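You operate a simulated robot arm through the tools that you are given. There is no shell and no other tool.

The job below is to be done with a simulated robot arm. You get a single attempt, and the scene is never put back.

## Task
Move the green dam to the slot that the length card names.
Fine: cam knob to slack first, the dam home in its slot, the knob tight again. Where these are worked on the way, their far stop is far enough and under half their travel is too little: cam knob.

The check looks at the end state, three seconds after you hand in, the way a careful person would. Anything else that was tipped, shoved, dropped, spilled or broken makes it a failure.

## Robot
A 6-joint arm with a two-finger parallel gripper, fixed in place. Base frame: the origin is at the foot of the arm, x ahead of it, y to its left, z up; the work surface is at about z = 86. Units: cm, degrees, N and s.
With the tool pointing down near the work surface it reaches from about 26 to 68 cm from the base axis. Its first joint turns from -166.0 to 166.0 degrees. Payload 1.57 kg.
Tool frame: the origin (TCP) lies between the finger pads and is the grasp point; the fingertips stand 3 cm ahead of it; z points along the fingers, y is the line along which they close. Largest opening 11 cm; finger width 2.4, thickness 1.2; the body of the gripper, 4.8 by 11.2 cm, starts 7.8 cm behind the TCP.
Orientation is that of the tool frame in the base frame, as [roll, pitch, yaw] about the fixed x, y, z axes, in that order (R = Rz(yaw) Ry(pitch) Rx(roll)). With the fingers straight down and closing along the base's y, the tool's x points along the base's -x, its y along +y and its z along -z.

## Interface
- The arm moves only by the tool nudge_tool. Its argument "steps" is a list that holds one entry, the list of rows, each a list of 7 numbers: the shift along the tool's x, y, z in cm, then the turn, a rotation vector about the tool's x, y, z in degrees, then the gripper command, from -1 (fully open) to 1 (shut), values between in proportion. In form: [[[dx, dy, dz, wx, wy, wz, fingers], ...]]. A call has 1 to 20 rows; each row shifts and turns the commanded pose from where the row before left it, along the tool's axes as they then stand. Each row takes 0.2 s and may step no farther than 5 cm and 8.6 degrees from the row before; otherwise, or with a gripper value out of range, the whole call is refused. A pose out of reach is approached as far as the arm can. The call stops where the force on the tool passes 40 N (or 10 N more than at its start, if that is more) or the arm is blocked; 0.2 s more then pass. The fingers move at their own pace (about 10.8 cm/s each) and stop on an object; they squeeze with about 31 N. The grip force told is the motor's: it shows also when the fingers shut on nothing. Time passes only in rows, and 0.2 s behind the last, so rows that do not move let the fingers close. The reply holds the time, the measured pose of the TCP, the force on the tool along the base axes, the opening and the grip force, in the units named above and with some noise, with the torque about the TCP (base axes, N m) and any sound that the robot's microphone picked up, and new pictures: "pictures" is both (left out), scene, wrist or none.
- Cameras (640 x 400 px; columns grow to the right, rows downward): "scene" is fixed at [40.15, 65.07, 165.47]; the picture's right is [-0.87, 0.50, 0.00], its down [0.44, 0.77, -0.45] and it looks along [-0.22, -0.39, -0.89] (base axes); focal length 316 px, centre (320, 200). "wrist" rides on the gripper at [7, 1.6, -14.1] in the tool frame; the picture's right is [-0.23, 0.97, 0.00], its down [-0.86, -0.20, -0.48] and it looks along [-0.47, -0.11, 0.88] (tool axes); focal length 222 px, centre (320, 200).
- slide_trunk(by): slides the trunk up (or, below 0, down) by that many cm; the arm rides with it, the base frame stays. It gives what a move gives, with no picture.
- locate(camera, pixels): for up to 12 pixels [column, row] of the newest picture of that camera ("zoom" is the newest enlarged one), the place [x, y, z] in the base frame of the surface seen there, good to about 0.2 cm. No time passes.
- zoom(camera, box): a new picture of the part [left, top, right, bottom] of that camera's present view, enlarged. No time passes.
- job_done(): hands the job in; it is judged then, once.

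Open the gripper and draw the arm clear of the work before you hand the job in, unless the task says otherwise.

The tools are called by a JSON object that holds its "fn" and its "kwargs". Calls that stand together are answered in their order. nudge_tool: Moves the arm, as the interface text tells. Its arguments: {"type":"object","properties":{"steps":{"type":"array","items":{"type":"array","items":{"type":"array","items":{"type":"number"}}}},"pictures":{"type":"string","enum":["both","scene","wrist","none"]}},"required":["steps"]} The other tools are called the same way: slide_trunk (by) slides the trunk up or down; locate (camera, pixels) gives the place of the surface under pixels of a picture; zoom (camera, box) takes an enlarged picture of a part of a camera's view; job_done () hands the job in.

At the start:

```text
time: 0.0
ee_pos: [34.89, 34.55, 119.98]
orientation: [-180.0, 0.0, 179.9]
contact_force: [0.6, 0.4, 0.1]
moment: [0.02, -0.01, -0.02]
gripper_width: 11.02
grip_force: 0.1
trunk travel left (down, up): [-30.0, 29.0]
```

scene: 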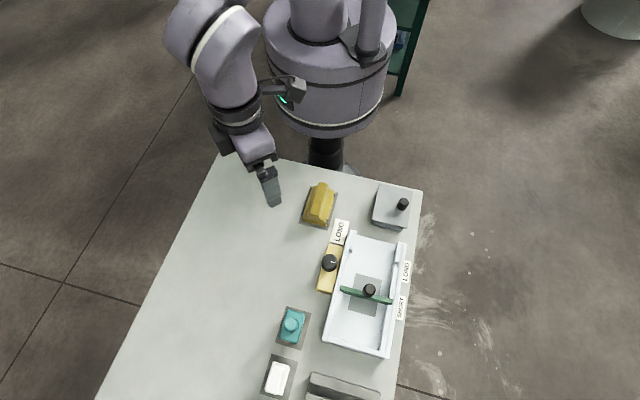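
wrist: 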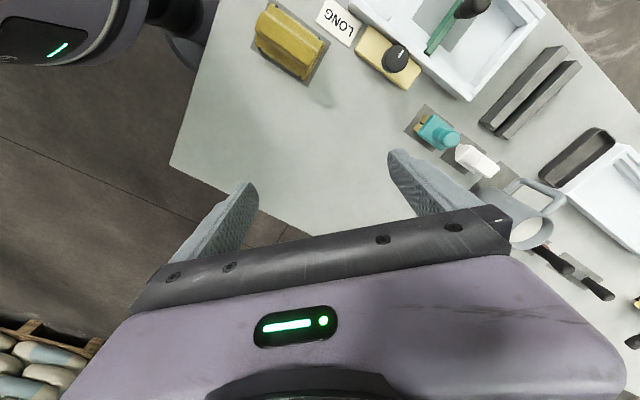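

The scene shows a white tray with a green dam around (366,292), a wood block with a black knob at (330,263), and cards reading LONG/SHORT. I'll zoom in for details before moving.

{"fn": "zoom", "kwargs": {"camera": "scene", "box": [290, 200, 430, 380]}}

{"fn": "zoom", "kwargs": {"camera": "wrist", "box": [300, 0, 560, 120]}}

```text
2.22 times, centred on (360, 290) of scene
```

zoom: 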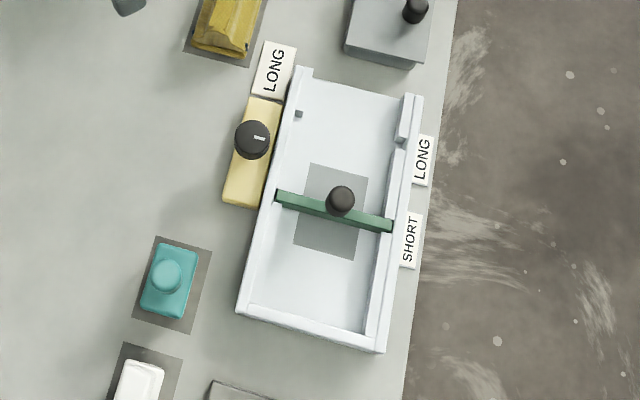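

```text
2.46 times, centred on (430, 60) of wrist
```

zoom: 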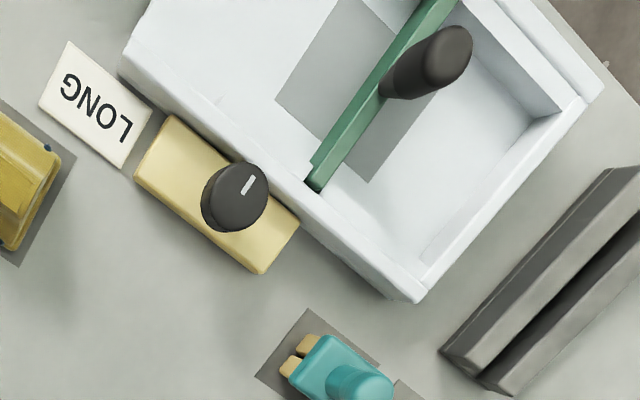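

The dam currently stands by the SHORT label and the length card (by the knob block) says LONG. I'll zoom closer on the slots and the knob.

{"fn": "zoom", "kwargs": {"camera": "scene", "box": [335, 225, 415, 275]}}

{"fn": "zoom", "kwargs": {"camera": "scene", "box": [330, 265, 410, 315]}}

{"fn": "zoom", "kwargs": {"camera": "scene", "box": [305, 240, 353, 300]}}

{"fn": "locate", "kwargs": {"camera": "scene", "pixels": [[330, 262], [343, 288], [366, 293], [390, 301], [370, 289], [354, 251], [400, 257], [398, 264], [322, 285], [337, 250], [375, 265], [324, 340]]}}

```text
8.00 times, centred on (375, 250) of scene
```

zoom: 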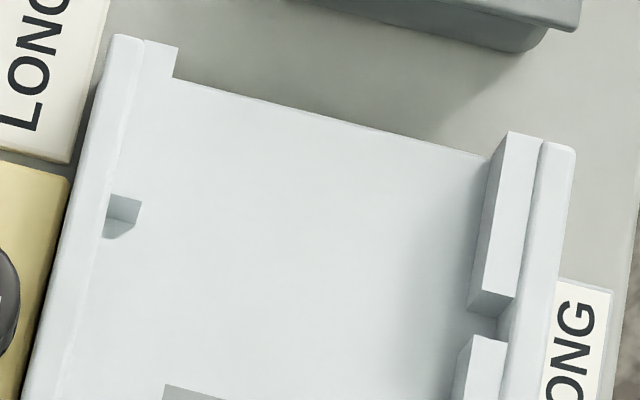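

```text
8.00 times, centred on (370, 290) of scene
```

zoom: 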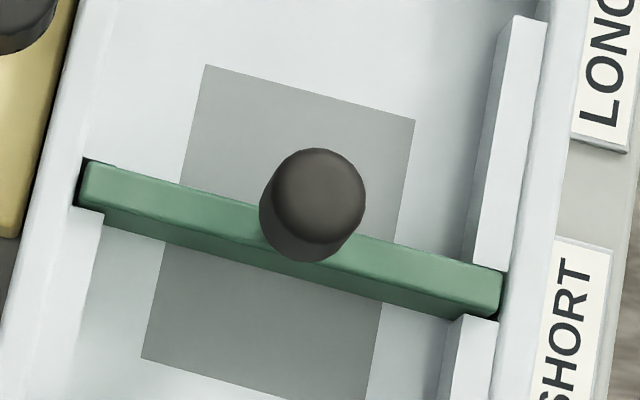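

```text
6.67 times, centred on (329, 270) of scene
```

zoom: 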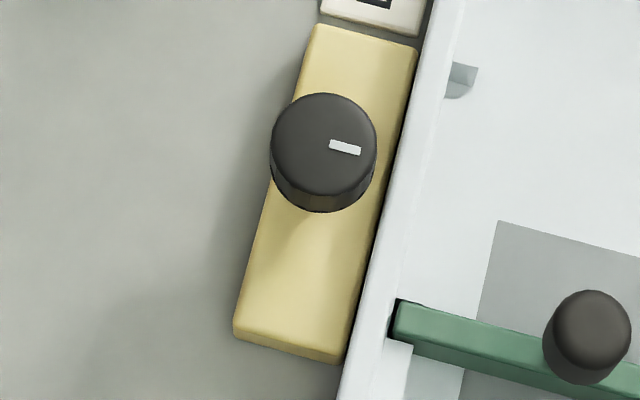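

```text
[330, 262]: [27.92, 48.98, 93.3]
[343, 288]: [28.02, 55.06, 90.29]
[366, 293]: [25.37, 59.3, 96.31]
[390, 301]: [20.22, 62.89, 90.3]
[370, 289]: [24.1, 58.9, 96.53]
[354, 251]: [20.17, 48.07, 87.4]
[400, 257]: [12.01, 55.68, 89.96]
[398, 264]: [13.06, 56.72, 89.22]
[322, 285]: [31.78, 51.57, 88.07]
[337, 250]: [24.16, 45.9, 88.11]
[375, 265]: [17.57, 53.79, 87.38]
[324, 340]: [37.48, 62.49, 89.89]
```

The knob (mark pointing toward the tray) and dam are identified; now I take precise coordinates from the zoomed picture of the knob block.

{"fn": "locate", "kwargs": {"camera": "zoom", "pixels": [[323, 145], [275, 145], [372, 145], [323, 97], [323, 180], [332, 145], [358, 150], [318, 30], [412, 50], [240, 330], [338, 355], [592, 330]]}}

{"fn": "zoom", "kwargs": {"camera": "scene", "box": [330, 265, 410, 315]}}

```text
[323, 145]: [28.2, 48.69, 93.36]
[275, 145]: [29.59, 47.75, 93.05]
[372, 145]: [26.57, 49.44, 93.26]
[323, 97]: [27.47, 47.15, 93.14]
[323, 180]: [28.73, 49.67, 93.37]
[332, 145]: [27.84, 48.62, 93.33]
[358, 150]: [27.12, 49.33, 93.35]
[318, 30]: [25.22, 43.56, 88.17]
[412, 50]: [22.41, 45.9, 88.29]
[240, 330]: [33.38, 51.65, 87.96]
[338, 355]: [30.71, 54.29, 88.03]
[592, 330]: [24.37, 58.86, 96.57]
```

```text
8.00 times, centred on (370, 290) of scene
```

zoom: 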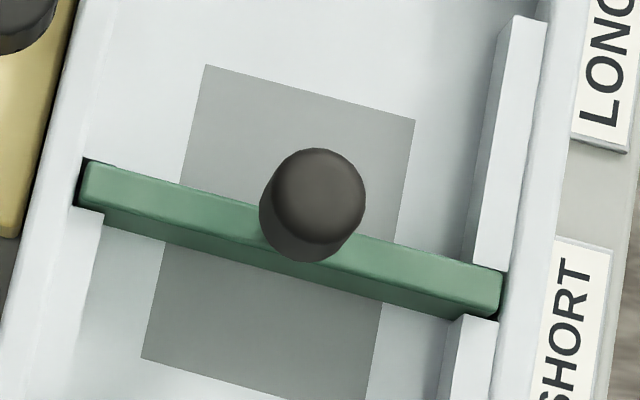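

Now precise dam coordinates from this zoom: dam ends at zoom (85,180) and (495,290), post at (320,195).

{"fn": "locate", "kwargs": {"camera": "zoom", "pixels": [[88, 165], [86, 200], [500, 275], [492, 308], [318, 195], [276, 195], [362, 195], [318, 152], [318, 238], [60, 300], [520, 260], [85, 225]]}}

{"fn": "zoom", "kwargs": {"camera": "scene", "box": [335, 225, 415, 275]}}

```text
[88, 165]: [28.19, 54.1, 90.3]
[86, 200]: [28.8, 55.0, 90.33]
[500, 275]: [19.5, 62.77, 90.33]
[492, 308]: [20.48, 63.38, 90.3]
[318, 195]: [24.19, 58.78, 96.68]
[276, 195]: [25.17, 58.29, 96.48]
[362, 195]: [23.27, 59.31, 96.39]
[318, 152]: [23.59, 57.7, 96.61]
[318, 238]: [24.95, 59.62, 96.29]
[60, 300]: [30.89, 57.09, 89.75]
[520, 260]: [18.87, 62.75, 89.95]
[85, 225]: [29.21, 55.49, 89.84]
```

```text
8.00 times, centred on (375, 250) of scene
```

zoom: 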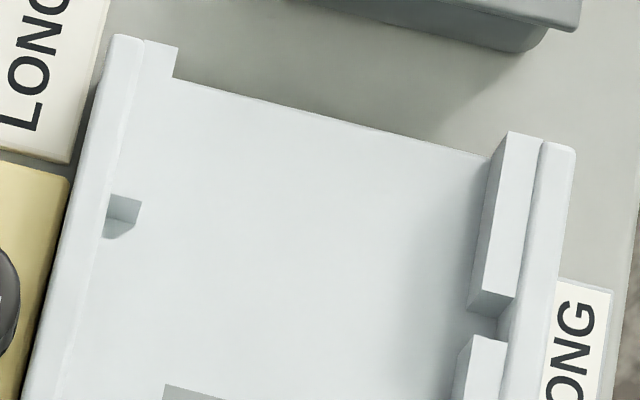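

Now the LONG slot: left notch at zoom (122,212), right notch around (490,320).

{"fn": "locate", "kwargs": {"camera": "zoom", "pixels": [[110, 195], [140, 203], [128, 232], [105, 235], [98, 240], [103, 200], [470, 300], [513, 298], [473, 335], [505, 343], [490, 318], [505, 320]]}}

{"fn": "locate", "kwargs": {"camera": "scene", "pixels": [[350, 232], [403, 245], [326, 343], [385, 356], [405, 270], [400, 308], [340, 232]]}}

```text
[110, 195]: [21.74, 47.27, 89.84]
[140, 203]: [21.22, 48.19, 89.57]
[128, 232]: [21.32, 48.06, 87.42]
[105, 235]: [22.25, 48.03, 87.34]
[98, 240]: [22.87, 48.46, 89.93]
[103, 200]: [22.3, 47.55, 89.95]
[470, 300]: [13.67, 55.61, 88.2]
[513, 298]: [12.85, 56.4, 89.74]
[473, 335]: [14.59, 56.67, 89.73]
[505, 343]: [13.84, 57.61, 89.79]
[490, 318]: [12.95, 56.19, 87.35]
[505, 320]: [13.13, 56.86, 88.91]
```

```text
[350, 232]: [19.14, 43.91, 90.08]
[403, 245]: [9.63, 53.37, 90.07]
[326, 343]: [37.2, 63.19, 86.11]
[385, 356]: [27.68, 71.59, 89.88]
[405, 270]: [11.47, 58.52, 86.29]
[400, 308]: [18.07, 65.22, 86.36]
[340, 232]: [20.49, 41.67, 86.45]
```

Knob centre is about (28.1, 48.6, top 93.3); the dam runs along the 135° direction with its post at (24.2, 58.75). I move above the knob at about z=112 and turn the tool 45° so the fingers close along the tray's long axis.

{"fn": "nudge_tool", "kwargs": {"steps": [[[1.7, 3.5, 2, 0, 0, 0, -1], [1.7, 3.5, 2, 0, 0, 0, -1], [1.7, 3.5, 2, 0, 0, 0, -1], [1.7, 3.55, 2, 0, 0, 0, -1], [0, 0, 0, 0, 0, 7.5, -1], [0, 0, 0, 0, 0, 7.5, -1], [0, 0, 0, 0, 0, 7.5, -1], [0, 0, 0, 0, 0, 7.5, -1], [0, 0, 0, 0, 0, 7.5, -1], [0, 0, 0, 0, 0, 7.5, -1], [0, 0, 0, 0, 0, 0, -1]]]}}

```text
time: 2.4
ee_pos: [28.04, 48.43, 112.05]
orientation: [-180.0, 0.0, 134.8]
contact_force: [-1.3, -0.1, -0.2]
moment: [-0.01, 0.0, -0.01]
gripper_width: 11.01
grip_force: 0.1
trunk travel left (down, up): [-30.0, 29.0]
```

scene: 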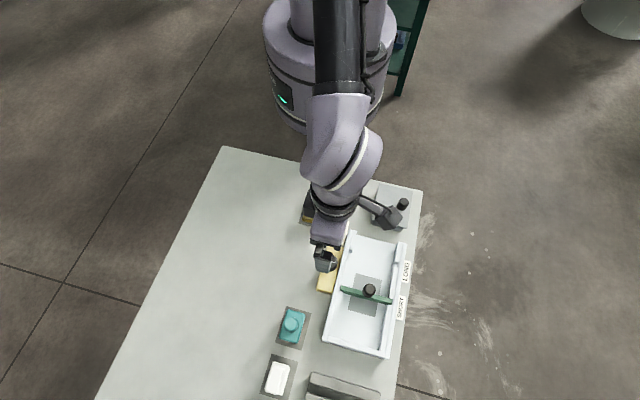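
wrist: 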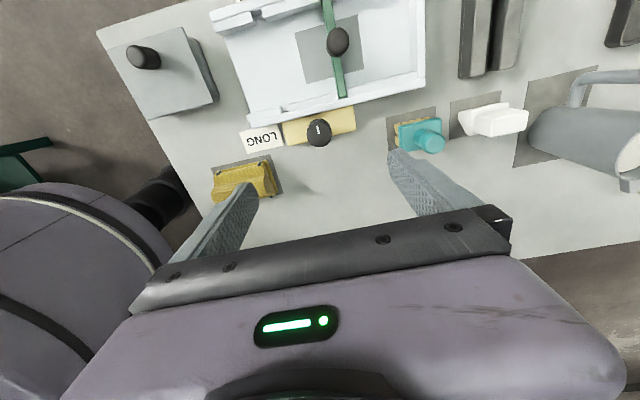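

The wrist view now shows the knob at (318,132) and dam post at (338,40). I zoom in on both.

{"fn": "zoom", "kwargs": {"camera": "wrist", "box": [230, 90, 390, 170]}}

{"fn": "zoom", "kwargs": {"camera": "wrist", "box": [210, 0, 430, 130]}}

```text
4.00 times, centred on (310, 130) of wrist
```

zoom: 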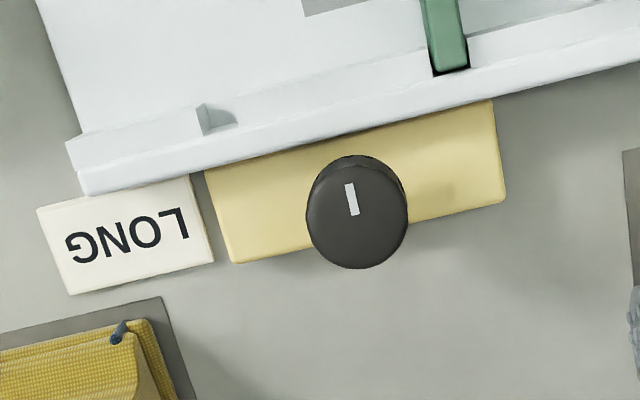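

```text
2.91 times, centred on (320, 65) of wrist
```

zoom: 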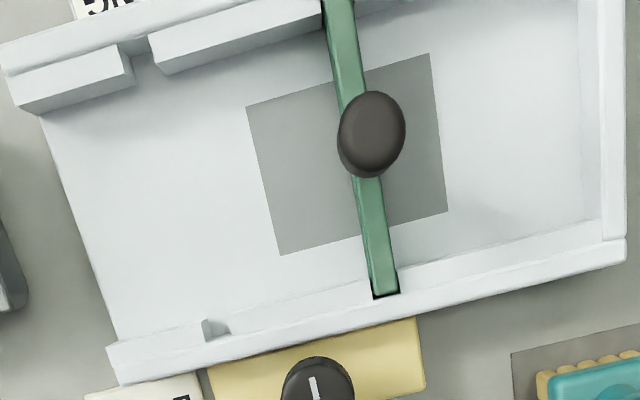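

I refine the knob position using the wrist view.

{"fn": "locate", "kwargs": {"camera": "wrist", "pixels": [[319, 133], [308, 133], [330, 133], [319, 122], [319, 144], [317, 139], [338, 40], [329, 40], [347, 40]]}}

{"fn": "zoom", "kwargs": {"camera": "wrist", "box": [299, 120, 339, 145]}}

```text
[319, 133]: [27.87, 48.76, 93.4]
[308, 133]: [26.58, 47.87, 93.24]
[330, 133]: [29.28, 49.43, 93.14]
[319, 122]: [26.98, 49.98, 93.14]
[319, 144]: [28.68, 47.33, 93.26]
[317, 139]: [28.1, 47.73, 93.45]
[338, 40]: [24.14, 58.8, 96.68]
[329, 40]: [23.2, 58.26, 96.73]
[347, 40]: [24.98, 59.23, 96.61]
```

```text
16.00 times, centred on (319, 132) of wrist
```

zoom: 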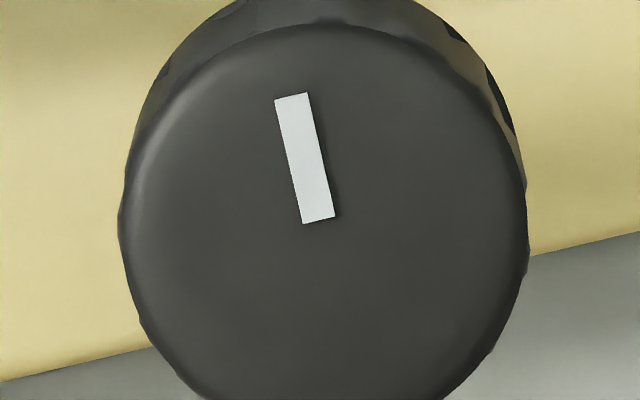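

I take rim points on this zoom to get the knob's centre and diameter.

{"fn": "locate", "kwargs": {"camera": "zoom", "pixels": [[130, 210], [517, 210], [345, 35], [200, 80], [470, 90], [180, 350], [480, 350], [291, 97], [318, 220], [325, 385]]}}

```text
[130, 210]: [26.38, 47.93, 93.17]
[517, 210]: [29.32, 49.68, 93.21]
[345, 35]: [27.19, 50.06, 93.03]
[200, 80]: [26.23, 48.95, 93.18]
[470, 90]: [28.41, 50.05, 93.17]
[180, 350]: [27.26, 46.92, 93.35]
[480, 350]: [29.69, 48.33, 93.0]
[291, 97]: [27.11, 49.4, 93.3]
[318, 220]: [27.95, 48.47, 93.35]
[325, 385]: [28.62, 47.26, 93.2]
```

The knob centre fits at about (27.93, 48.53) with radius 1.7. I descend with the fingers partly open until the tips are at z≈90.9, above the tray rim (90.1).

{"fn": "nudge_tool", "kwargs": {"steps": [[[0.15, 0, 3, 0, 0, 0.2, -0.2], [0, 0, 3, 0, 0, 0, -0.2], [0, 0, 3, 0, 0, 0, -0.2], [0, 0, 3, 0, 0, 0, -0.2], [0, 0, 2, 0, 0, 0, -0.2], [0, 0, 2, 0, 0, 0, -0.2], [0, 0, 1.2, 0, 0, 0, -0.2], [0, 0, 0.9, 0, 0, 0, -0.2], [0, 0, 0, 0, 0, 0, -0.2]]]}}

```text
time: 4.4
ee_pos: [27.85, 48.39, 93.79]
orientation: [179.9, 0.0, 134.8]
contact_force: [0.3, 0.6, -0.4]
moment: [-0.05, -0.02, -0.02]
gripper_width: 6.6
grip_force: 0.0
trunk travel left (down, up): [-30.0, 29.0]
```

scene: 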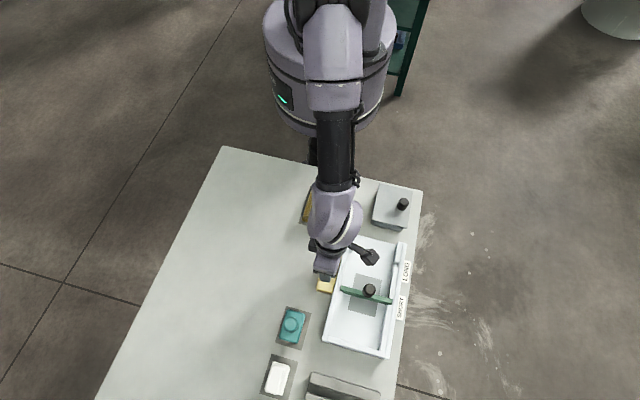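
wrist: 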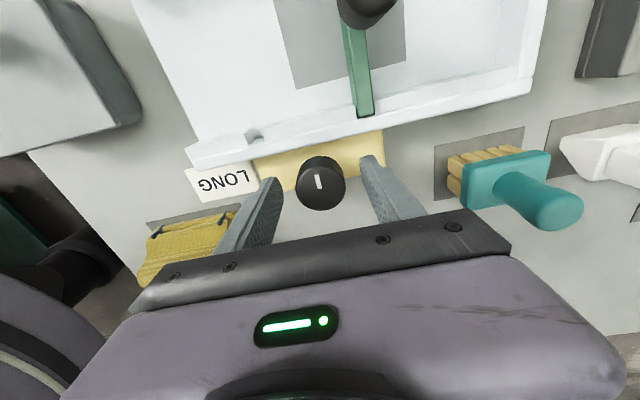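

The fingers straddle the knob (knob at (320,183)); TCP is ~0.15 cm low in u. I correct that and close on the knob.

{"fn": "nudge_tool", "kwargs": {"steps": [[[0.03, 0.12, 0, 0, 0, 0, -0.2], [0, 0, 0, 0, 0, 0, 0.2], [0, 0, 0, 0, 0, 0, 1], [0, 0, 0, 0, 0, 0, 1], [0, 0, 0, 0, 0, 0, 1]]]}}

```text
time: 5.6
ee_pos: [27.75, 48.56, 93.7]
orientation: [-180.0, 0.0, 134.8]
contact_force: [-9.7, -9.1, -8.3]
moment: [0.38, -0.05, 0.0]
gripper_width: 3.75
grip_force: 44.2
trunk travel left (down, up): [-30.0, 29.0]
```

scene: 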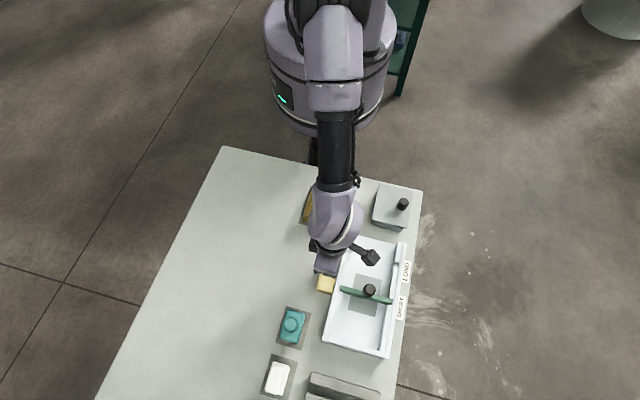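
wrist: 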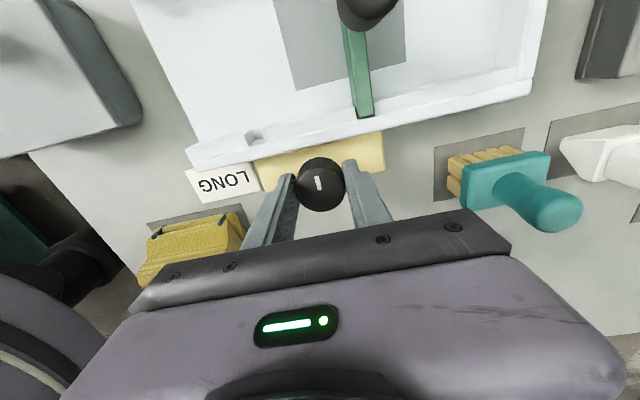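

Grip is on at width 3.75, with about 13 N pushing along -u, so I ease the tool 0.1 cm that way to relieve it.

{"fn": "nudge_tool", "kwargs": {"steps": [[[0, -0.1, 0, 0, 0, 0, 1], [0, 0, 0, 0, 0, 0, 1]]], "pictures": "none"}}

```text
time: 6.2
ee_pos: [27.81, 48.52, 93.81]
orientation: [180.0, 0.0, 134.9]
contact_force: [-6.5, -11.4, -13.1]
moment: [-0.05, -0.55, -0.03]
gripper_width: 3.76
grip_force: 43.7
trunk travel left (down, up): [-30.0, 29.0]
```

Force hardly changed, so the grip is stable. Now I test turning: 2 rows of 4° counter-clockwise (seen from above), watching the torque.

{"fn": "nudge_tool", "kwargs": {"steps": [[[0, 0, 0, 0, 0, -4, 1], [0, 0, 0, 0, 0, -4, 1], [0, 0, 0, 0, 0, 0, 1]]], "pictures": "wrist"}}

```text
time: 7.0
ee_pos: [27.86, 48.44, 93.74]
orientation: [-180.0, 0.0, 142.7]
contact_force: [-17.5, -12.1, -12.5]
moment: [0.2, 0.46, -0.04]
gripper_width: 3.77
grip_force: 44.3
trunk travel left (down, up): [-30.0, 29.0]
```

wrist: 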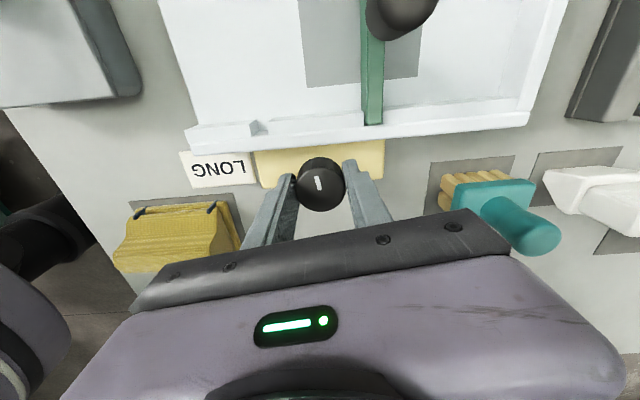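

Torque is small after turning to yaw 142.7. I zoom to see whether the mark turned with the gripper or slipped.

{"fn": "zoom", "kwargs": {"camera": "wrist", "box": [280, 150, 360, 220]}}

{"fn": "zoom", "kwargs": {"camera": "wrist", "box": [180, 80, 460, 240]}}

```text
5.71 times, centred on (320, 185) of wrist
```

zoom: 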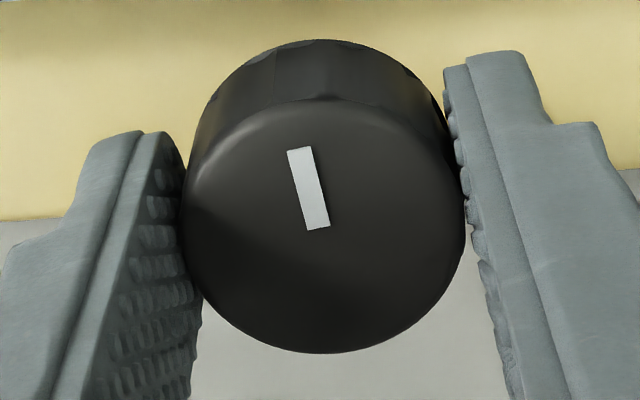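

```text
2.29 times, centred on (320, 160) of wrist
```

zoom: 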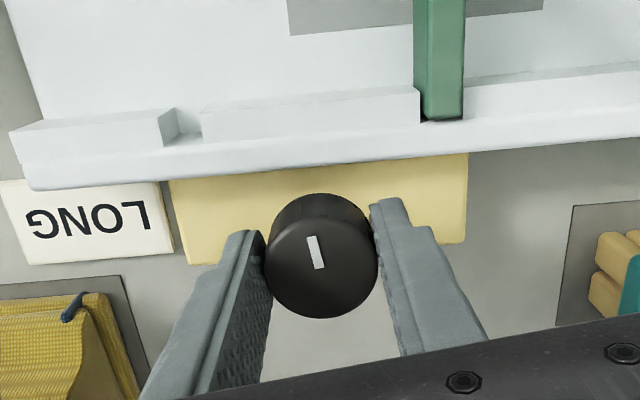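

The mark seems to keep its tilt relative to the gripper; I verify by locating the two ends of the mark in base coordinates.

{"fn": "locate", "kwargs": {"camera": "zoom", "pixels": [[311, 238], [319, 267], [296, 255], [345, 255]]}}

```text
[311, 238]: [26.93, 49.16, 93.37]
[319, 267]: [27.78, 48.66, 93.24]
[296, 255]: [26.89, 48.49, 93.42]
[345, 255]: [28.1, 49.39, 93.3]
```

The mark direction moved from about 132° toward 145–150°, so the knob turned counter-clockwise freely. I continue in this direction with small relief of the side force.

{"fn": "nudge_tool", "kwargs": {"steps": [[[0, -0.1, 0.08, 0, 0, -5, 1], [0, 0, 0, 0, 0, -5, 1], [0, 0, 0, 0, 0, -5, 1], [0, 0, 0, 0, 0, -5, 1], [0, 0, 0, 0, 0, 0, 1]]], "pictures": "wrist"}}

```text
time: 8.2
ee_pos: [27.83, 48.53, 93.83]
orientation: [-180.0, 0.0, 162.8]
contact_force: [-9.9, -11.4, -4.5]
moment: [-0.88, 0.11, -0.04]
gripper_width: 3.76
grip_force: 44.0
trunk travel left (down, up): [-30.0, 29.0]
```

wrist: 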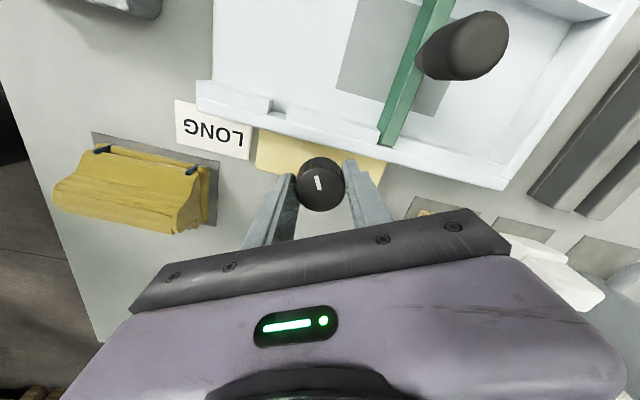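

The mark stays fixed relative to the gripper at yaw 162.8 with no torque, so it's still turning. I continue 40° more.

{"fn": "nudge_tool", "kwargs": {"steps": [[[0, 0, 0, 0, 0, -5, 1], [0, 0, 0, 0, 0, -5, 1], [0, 0, 0, 0, 0, -5, 1], [0, 0, 0, 0, 0, -5, 1], [0, 0, 0, 0, 0, -5, 1], [0, 0, 0, 0, 0, -5, 1], [0, 0, 0, 0, 0, -5, 1], [0, 0, 0, 0, 0, -5, 1], [0, 0, 0, 0, 0, 0, 1]]], "pictures": "both"}}

```text
time: 10.2
ee_pos: [27.89, 48.32, 93.75]
orientation: [180.0, 0.0, -157.3]
contact_force: [-13.3, -28.4, -10.7]
moment: [-0.97, -0.2, -0.02]
gripper_width: 3.76
grip_force: 43.8
trunk travel left (down, up): [-30.0, 29.0]
```

scene: 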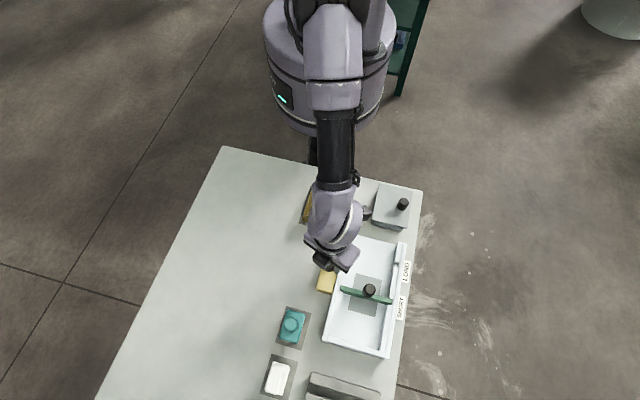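
wrist: 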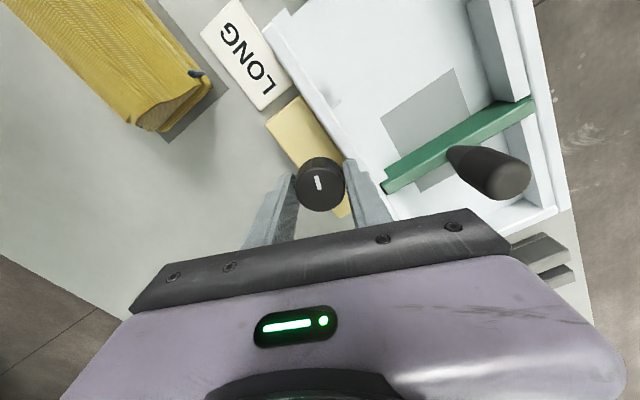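

Now at 68° turned, the mark still follows, but side force grew to ~31 N. I relieve it by shifting toward the force and continue slowly; first checking the dam in the scene view.

{"fn": "zoom", "kwargs": {"camera": "scene", "box": [305, 225, 415, 315]}}

{"fn": "nudge_tool", "kwargs": {"steps": [[[0.1, -0.1, 0.05, 0, 0, 0, 1], [0, 0, 0, 0, 0, 0, 1]]], "pictures": "none"}}

```text
4.44 times, centred on (360, 270) of scene
```

zoom: 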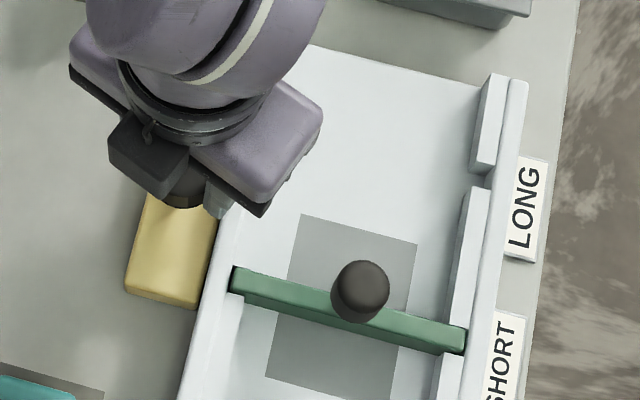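

```text
time: 10.8
ee_pos: [27.86, 48.43, 93.83]
orientation: [179.9, 0.1, -157.2]
contact_force: [-4.5, -21.1, -5.1]
moment: [-1.36, 0.33, -0.02]
gripper_width: 3.77
grip_force: 44.1
trunk travel left (down, up): [-30.0, 29.0]
```

Dam is undisturbed and force dropped to ~21 N. I continue turning counter-clockwise with another small relief.

{"fn": "nudge_tool", "kwargs": {"steps": [[[0.04, -0.09, 0.03, 0, 0, -4, 1], [0, 0, 0, 0, 0, -4, 1], [0, 0, 0, 0, 0, -4, 1], [0, 0, 0, 0, 0, -4, 1], [0, 0, 0, 0, 0, -4, 1], [0, 0, 0, 0, 0, 0, 1]]], "pictures": "wrist"}}

```text
time: 12.2
ee_pos: [27.86, 48.45, 93.83]
orientation: [180.0, 0.3, -137.2]
contact_force: [-1.6, -10.4, 10.3]
moment: [-0.7, -0.39, 0.01]
gripper_width: 3.77
grip_force: 43.8
trunk travel left (down, up): [-30.0, 29.0]
```

wrist: 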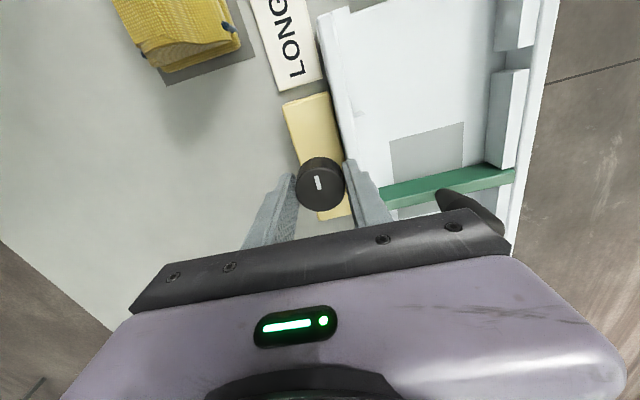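

88° turned, still no torque about z. I continue 20° more to feel for the stop.

{"fn": "nudge_tool", "kwargs": {"steps": [[[0, 0, 0, 0, 0, -4, 1], [0, 0, 0, 0, 0, -4, 1], [0, 0, 0, 0, 0, -4, 1], [0, 0, 0, 0, 0, -4, 1], [0, 0, 0, 0, 0, -4, 1], [0, 0, 0, 0, 0, 0, 1]]], "pictures": "wrist"}}

```text
time: 13.6
ee_pos: [27.94, 48.23, 93.78]
orientation: [180.0, 0.2, -117.1]
contact_force: [9.7, -6.8, 23.4]
moment: [-0.87, -0.5, -0.01]
gripper_width: 3.77
grip_force: 43.4
trunk travel left (down, up): [-30.0, 29.0]
```

wrist: 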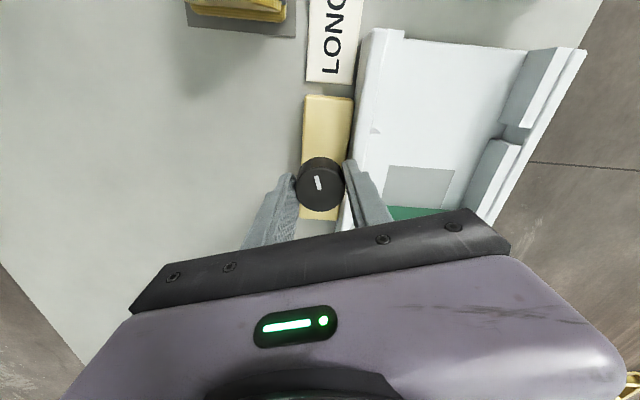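

Force now 23 N upward, perhaps a fingertip touching something near the tray wall; I zoom to see the mark and fingertips.

{"fn": "zoom", "kwargs": {"camera": "wrist", "box": [260, 130, 400, 220]}}

{"fn": "nudge_tool", "kwargs": {"steps": [[[0, 0, -0.1, 0, 0, 0, 1], [0, 0, 0, 0, 0, 0, 1]]], "pictures": "none"}}

```text
4.44 times, centred on (330, 175) of wrist
```

zoom: 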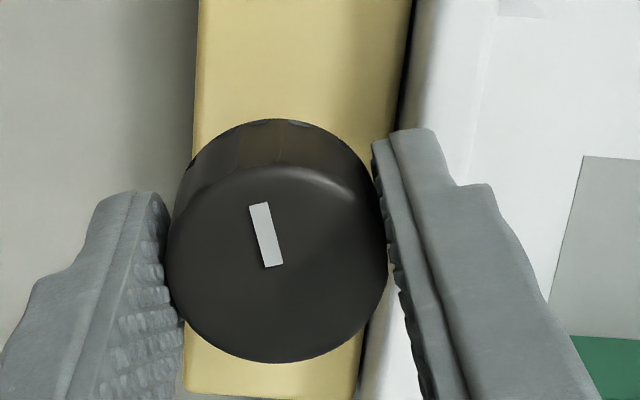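

```text
time: 14.2
ee_pos: [27.84, 48.38, 93.8]
orientation: [180.0, 0.1, -117.3]
contact_force: [12.3, -8.6, 11.0]
moment: [0.56, -1.53, -0.02]
gripper_width: 3.75
grip_force: 43.7
trunk travel left (down, up): [-30.0, 29.0]
```

The mark still turns with the fingers. I relieve (dy −0.08) and continue counter-clockwise.

{"fn": "nudge_tool", "kwargs": {"steps": [[[0, -0.08, -0.05, 0, 0, -4, 1], [0, 0, 0, 0, 0, -4, 1], [0, 0, 0, 0, 0, -4, 1], [0, 0, 0, 0, 0, -4, 1], [0, 0, 0, 0, 0, -4, 1], [0, 0, 0, 0, 0, 0, 1]]], "pictures": "wrist"}}

```text
time: 15.6
ee_pos: [27.84, 48.27, 93.86]
orientation: [179.9, 0.0, -97.2]
contact_force: [5.9, -5.3, -3.3]
moment: [0.3, -0.16, -0.37]
gripper_width: 3.73
grip_force: 43.1
trunk travel left (down, up): [-30.0, 29.0]
```

wrist: 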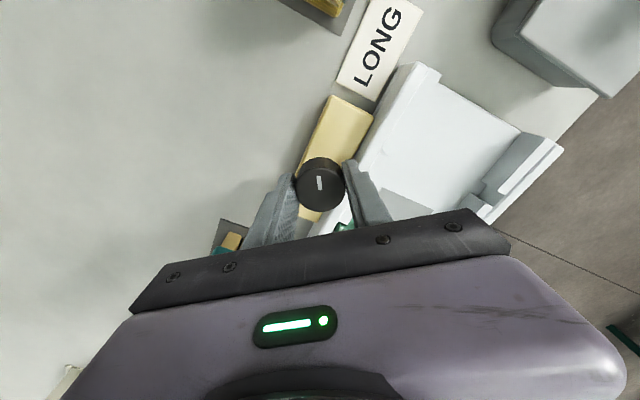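

Torque about z is now −0.37 N·m and the mark at (320,183) has begun slipping relative to the fingers: the stop is reached. I verify with a zoom.

{"fn": "zoom", "kwargs": {"camera": "wrist", "box": [280, 150, 360, 220]}}

```text
5.71 times, centred on (320, 185) of wrist
```

zoom: 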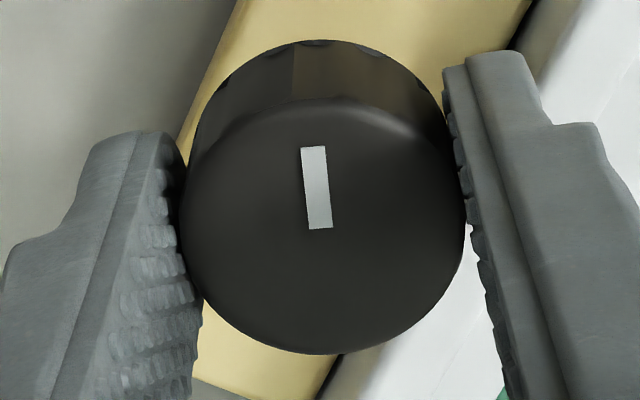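

The knob slipped ~8° in the grip at yaw −97, so it stands at its far stop about 120° from the start. I open the fingers and rise straight up.

{"fn": "nudge_tool", "kwargs": {"steps": [[[0, 0, 0, 0, 0, 0, 0.3], [0, 0, 0, 0, 0, 0, -0.1], [0, 0, 0, 0, 0, 0, -0.1], [0, 0, -2, 0, 0, 0, -0.1], [0, 0, -3, 0, 0, 0, -0.1], [0, 0, -4, 0, 0, 0, -0.1], [0, 0, -4, 0, 0, 0, -0.1], [0, 0, 0, 0, 0, 0, -0.1]]]}}

```text
time: 17.4
ee_pos: [27.91, 48.16, 106.68]
orientation: [-179.9, 0.0, -97.2]
contact_force: [0.5, 0.9, 0.8]
moment: [-0.03, 0.02, -0.02]
gripper_width: 6.04
grip_force: 0.0
trunk travel left (down, up): [-30.0, 29.0]
```

scene: 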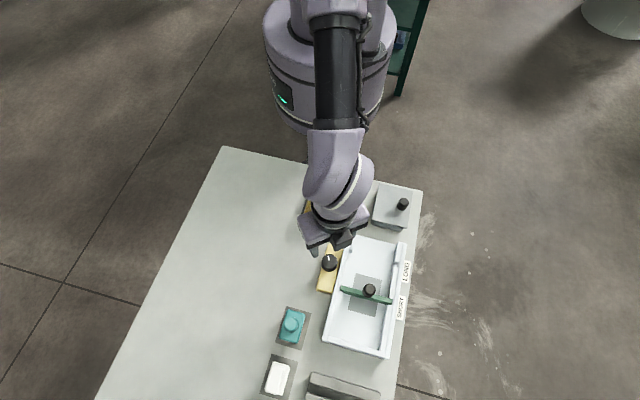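
wrist: 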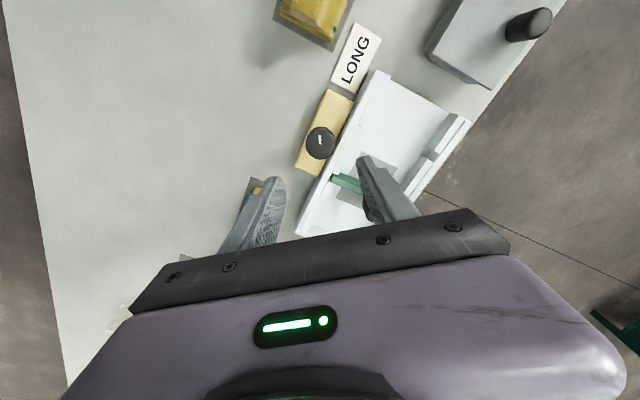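

The knob is free and the wrist view confirms its turned mark. I rotate back to yaw 135 and move over the dam post at (24.2, 58.78).

{"fn": "nudge_tool", "kwargs": {"steps": [[[0, 0, 0, 0, 0, 8.52, -0.1], [0, 0, 0, 0, 0, 8.52, -0.1], [0, 0, 0, 0, 0, 8.52, -0.1], [0, 0, 0, 0, 0, 8.52, -0.1], [0, 0, 0, 0, 0, 8.52, -0.1], [0, 0, 0, 0, 0, 8.52, -0.1], [0, 0, 0, 0, 0, 8.52, -0.1], [0, 0, 0, 0, 0, 8.52, -0.1], [0, 0, 0, 0, 0, 8.52, -0.1], [0, 0, 0, 0, 0, 8.52, -0.1], [0, 0, 0, 0, 0, 8.52, -0.1], [0, 0, 0, 0, 0, 8.52, -0.1], [0, 0, 0, 0, 0, 8.52, -0.1], [0, 0, 0, 0, 0, 8.52, -0.1], [0, 0, 0, 0, 0, 8.52, -0.1], [3.38, 1.63, 0, 0, 0, 0, -0.1], [3.38, 1.63, 0, 0, 0, 0, -0.1], [3.38, 1.63, 0, 0, 0, 0, -0.1], [0, 0, 0, 0, 0, 0, -0.1]]]}}

```text
time: 21.4
ee_pos: [24.32, 59.04, 106.6]
orientation: [179.9, 0.0, 135.0]
contact_force: [0.0, 0.3, -0.2]
moment: [0.0, 0.0, 0.02]
gripper_width: 6.04
grip_force: 0.0
trunk travel left (down, up): [-30.0, 29.0]
```

scene: 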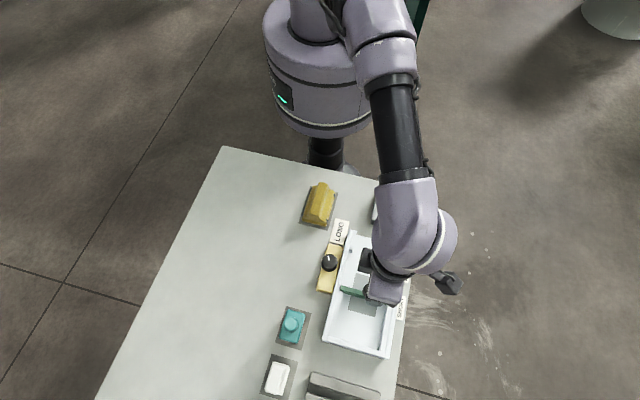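
wrist: 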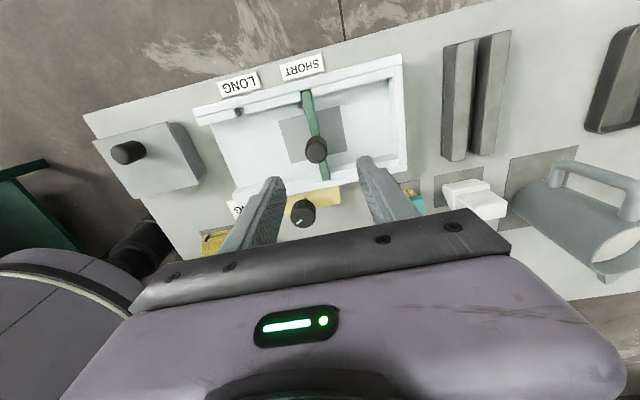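

Post is at (317,148) in the wrist view. I zoom to measure its centre, the dam and knob from here.

{"fn": "zoom", "kwargs": {"camera": "wrist", "box": [277, 85, 357, 235]}}

{"fn": "zoom", "kwargs": {"camera": "wrist", "box": [285, 130, 349, 170]}}

```text
2.67 times, centred on (317, 160) of wrist
```

zoom: 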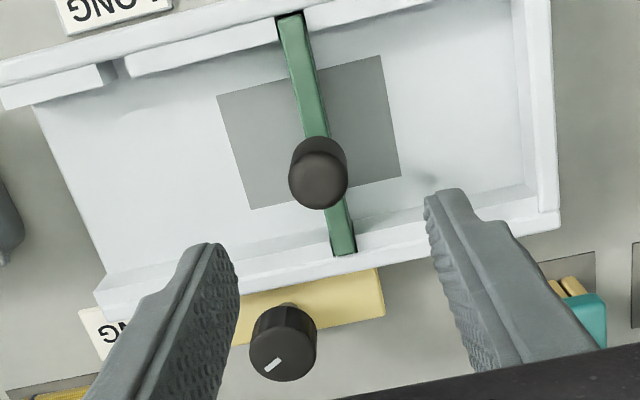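

```text
10.00 times, centred on (317, 150) of wrist
```

zoom: 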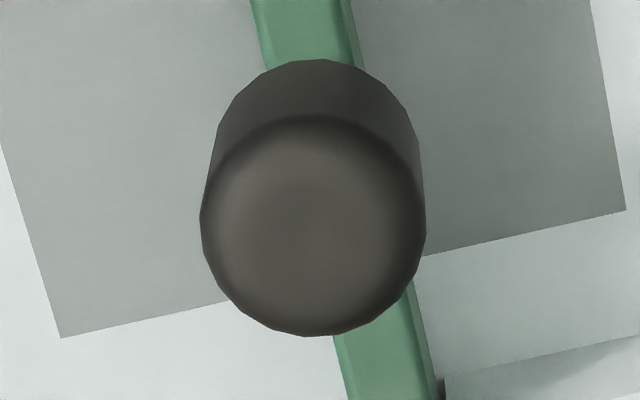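

{"fn": "locate", "kwargs": {"camera": "zoom", "pixels": [[313, 225], [208, 220], [418, 220], [313, 125], [313, 328], [240, 150], [385, 150], [240, 300], [385, 300]]}}

```text
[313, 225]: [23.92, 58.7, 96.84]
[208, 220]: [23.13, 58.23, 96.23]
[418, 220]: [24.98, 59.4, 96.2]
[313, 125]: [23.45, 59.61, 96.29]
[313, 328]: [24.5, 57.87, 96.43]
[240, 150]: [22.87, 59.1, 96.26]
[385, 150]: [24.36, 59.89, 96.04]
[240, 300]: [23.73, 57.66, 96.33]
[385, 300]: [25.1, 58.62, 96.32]
```

Post centre averages (24.1, 58.77), top 96.5. I shift −0.25 along u, descend to TCP z≈94.3 with fingers still open.

{"fn": "nudge_tool", "kwargs": {"steps": [[[-0.07, -0.25, 2.5, 0, 0, 0, -0.1], [0, 0, 2.5, 0, 0, 0, -0.1], [0, 0, 2.5, 0, 0, 0, -0.1], [0, 0, 2, 0, 0, 0, -0.1], [0, 0, 1.5, 0, 0, 0, -0.1], [0, 0, 1.3, 0, 0, 0, -0.1], [0, 0, 0, 0, 0, 0, -0.1]]]}}

```text
time: 23.0
ee_pos: [23.85, 58.78, 94.52]
orientation: [-180.0, 0.0, 135.0]
contact_force: [-0.2, -0.5, 0.4]
moment: [-0.01, 0.05, -0.01]
gripper_width: 6.05
grip_force: 0.1
trunk travel left (down, up): [-30.0, 29.0]
```

scene: 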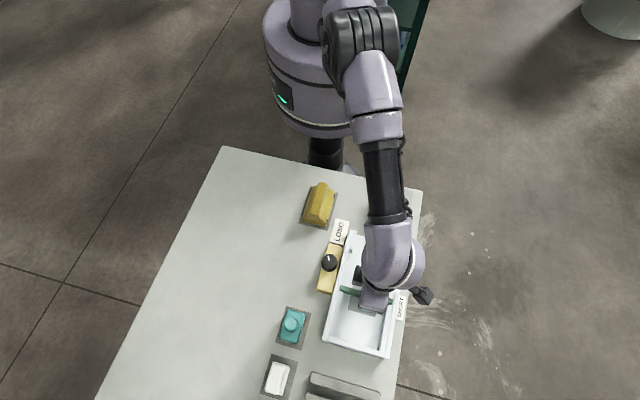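
wrist: 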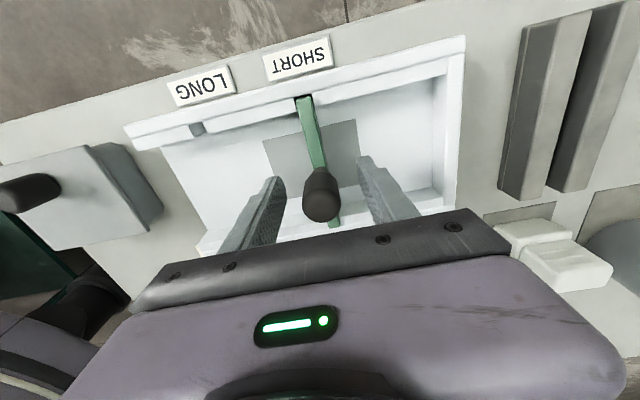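

The post (322,195) is centred between the fingers. I close on it.

{"fn": "nudge_tool", "kwargs": {"steps": [[[0, 0, 0, 0, 0, 0, 0.3], [0, 0, 0, 0, 0, 0, 0.5], [0, 0, 0, 0, 0, 0, 1], [0, 0, 0, 0, 0, 0, 1], [0, 0, 0, 0, 0, 0, 1]]], "pictures": "wrist"}}

```text
time: 24.2
ee_pos: [23.84, 58.65, 94.5]
orientation: [-180.0, 0.0, 135.0]
contact_force: [-0.8, 0.4, 0.3]
moment: [0.02, 0.03, -0.01]
gripper_width: 2.47
grip_force: 30.6
trunk travel left (down, up): [-30.0, 29.0]
```

wrist: 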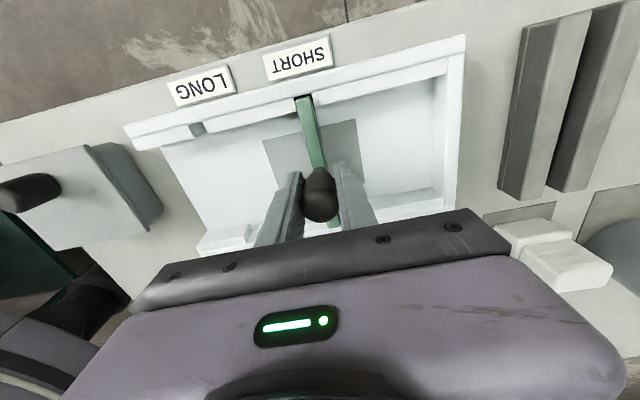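

Gripped at width 2.47 with almost no side force. I lift gently 1 cm and read the force.

{"fn": "nudge_tool", "kwargs": {"steps": [[[0, 0, -0.3, 0, 0, 0, 1], [0, 0, -0.3, 0, 0, 0, 1], [0, 0, -0.4, 0, 0, 0, 1], [0, 0, 0, 0, 0, 0, 1]]], "pictures": "wrist"}}

```text
time: 25.2
ee_pos: [23.99, 58.81, 95.49]
orientation: [180.0, 0.0, 135.0]
contact_force: [-0.3, -0.5, -1.5]
moment: [-0.02, 0.0, -0.04]
gripper_width: 2.49
grip_force: 30.9
trunk travel left (down, up): [-30.0, 29.0]
```

wrist: 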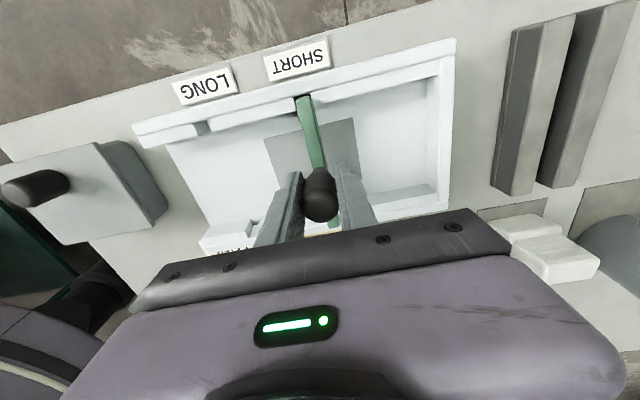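

The dam comes up freely (about 1.5 N). I lift another 4 cm to clear the walls.

{"fn": "nudge_tool", "kwargs": {"steps": [[[0, 0, -1, 0, 0, 0, 1], [0, 0, -1, 0, 0, 0, 1], [0, 0, -1, 0, 0, 0, 1], [0, 0, -1, 0, 0, 0, 1], [0, 0, 0, 0, 0, 0, 1], [0, 0, 0, 0, 0, 0, 1]]], "pictures": "both"}}

```text
time: 26.6
ee_pos: [23.96, 58.79, 99.53]
orientation: [180.0, -0.1, 135.0]
contact_force: [-0.4, -0.4, -1.3]
moment: [0.0, 0.0, -0.02]
gripper_width: 2.52
grip_force: 30.6
trunk travel left (down, up): [-30.0, 29.0]
```

scene: 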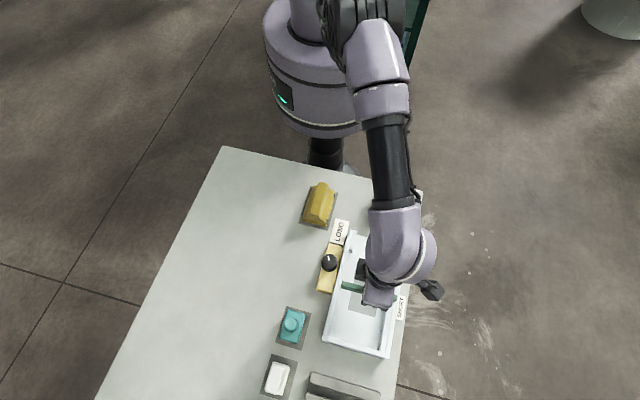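
wrist: 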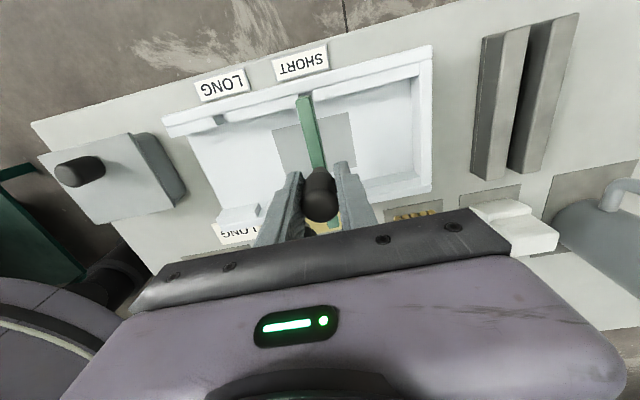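

The dam hangs straight. With the SHORT slot exposed I measure both slots on the right-hand wall for spacing.

{"fn": "zoom", "kwargs": {"camera": "wrist", "box": [200, 70, 340, 150]}}

{"fn": "zoom", "kwargs": {"camera": "scene", "box": [325, 230, 405, 320]}}

```text
4.57 times, centred on (270, 110) of wrist
```

zoom: 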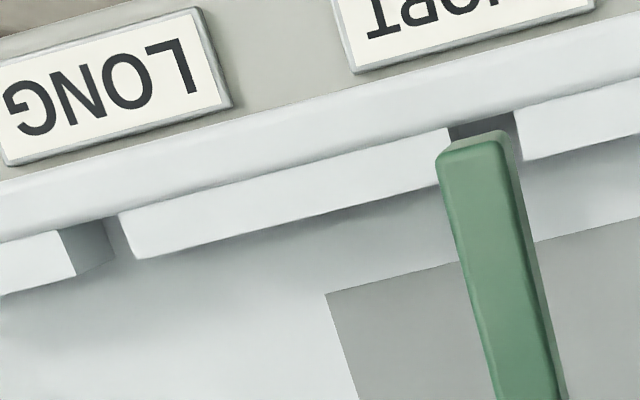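

```text
4.44 times, centred on (365, 275) of scene
```

zoom: 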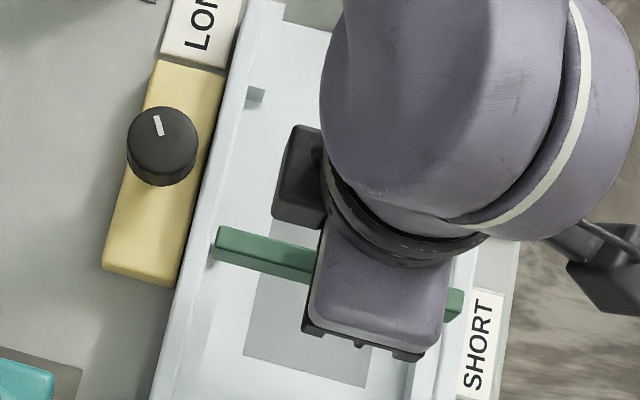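

I re-zoom the wrist view on the slots and locate their edge corners.

{"fn": "zoom", "kwargs": {"camera": "wrist", "box": [200, 70, 340, 150]}}

{"fn": "locate", "kwargs": {"camera": "zoom", "pixels": [[56, 236], [72, 272], [124, 218], [142, 254], [444, 133], [518, 118], [528, 156], [444, 158], [512, 150], [488, 270], [530, 260], [430, 190]]}}

```text
4.57 times, centred on (270, 110) of wrist
```

zoom: 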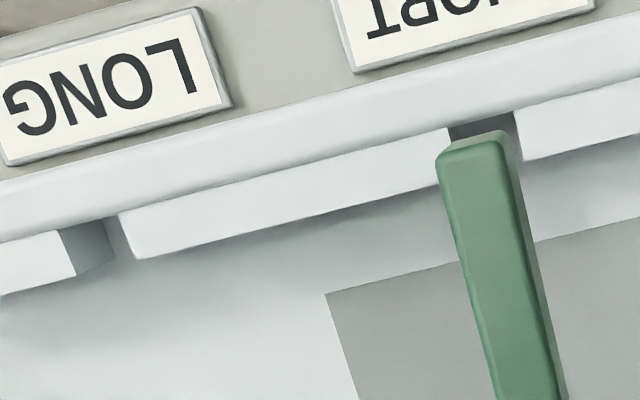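

```text
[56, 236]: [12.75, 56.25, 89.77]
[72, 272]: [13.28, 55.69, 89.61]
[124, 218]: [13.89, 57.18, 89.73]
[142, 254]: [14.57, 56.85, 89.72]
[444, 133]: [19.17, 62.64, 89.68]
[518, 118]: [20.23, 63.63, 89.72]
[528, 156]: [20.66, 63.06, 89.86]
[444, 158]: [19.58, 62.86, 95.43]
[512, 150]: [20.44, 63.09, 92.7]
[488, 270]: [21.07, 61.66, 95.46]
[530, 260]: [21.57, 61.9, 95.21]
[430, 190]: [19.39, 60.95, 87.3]
```

Slot spacing comes out at ≈9.0 cm along the tray axis (LONG centre u≈49.6, SHORT ≈58.55), matching the earlier estimate. I carry the dam 9.0 cm along −u.

{"fn": "nudge_tool", "kwargs": {"steps": [[[0, -1.5, 0, 0, 0, 0, 1], [0, -1.5, 0, 0, 0, 0, 1], [0, -1.5, 0, 0, 0, 0, 1], [0, -1.5, 0, 0, 0, 0, 1], [0, -1.5, 0, 0, 0, 0, 1], [0, -1.5, 0, 0, 0, 0, 1], [0, 0, 0, 0, 0, 0, 1], [0, 0, 0, 0, 0, 0, 1]]], "pictures": "both"}}

```text
time: 28.4
ee_pos: [17.57, 52.31, 99.51]
orientation: [179.9, 0.0, 135.0]
contact_force: [0.0, -0.4, -0.6]
moment: [0.04, -0.01, 0.0]
gripper_width: 2.5
grip_force: 30.9
trunk travel left (down, up): [-30.0, 29.0]
```

scene: 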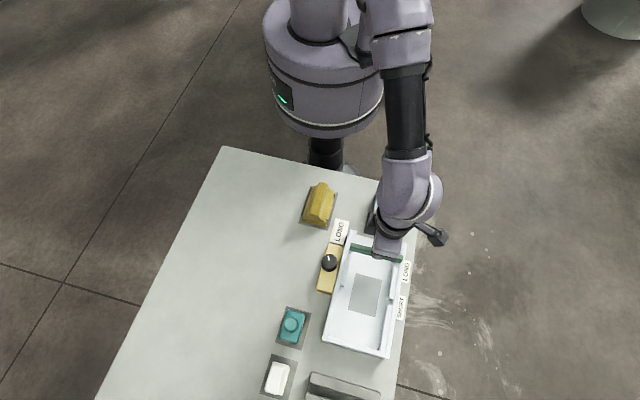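
wrist: 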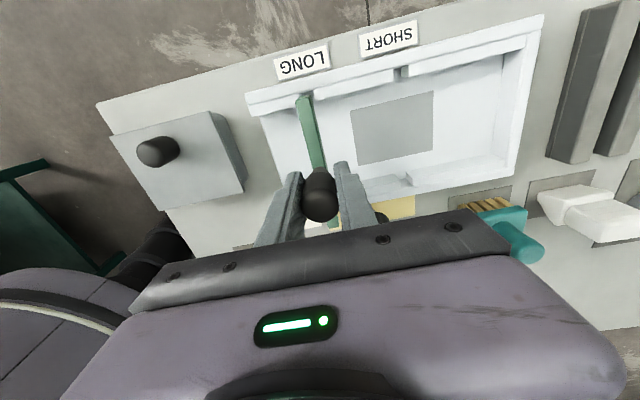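

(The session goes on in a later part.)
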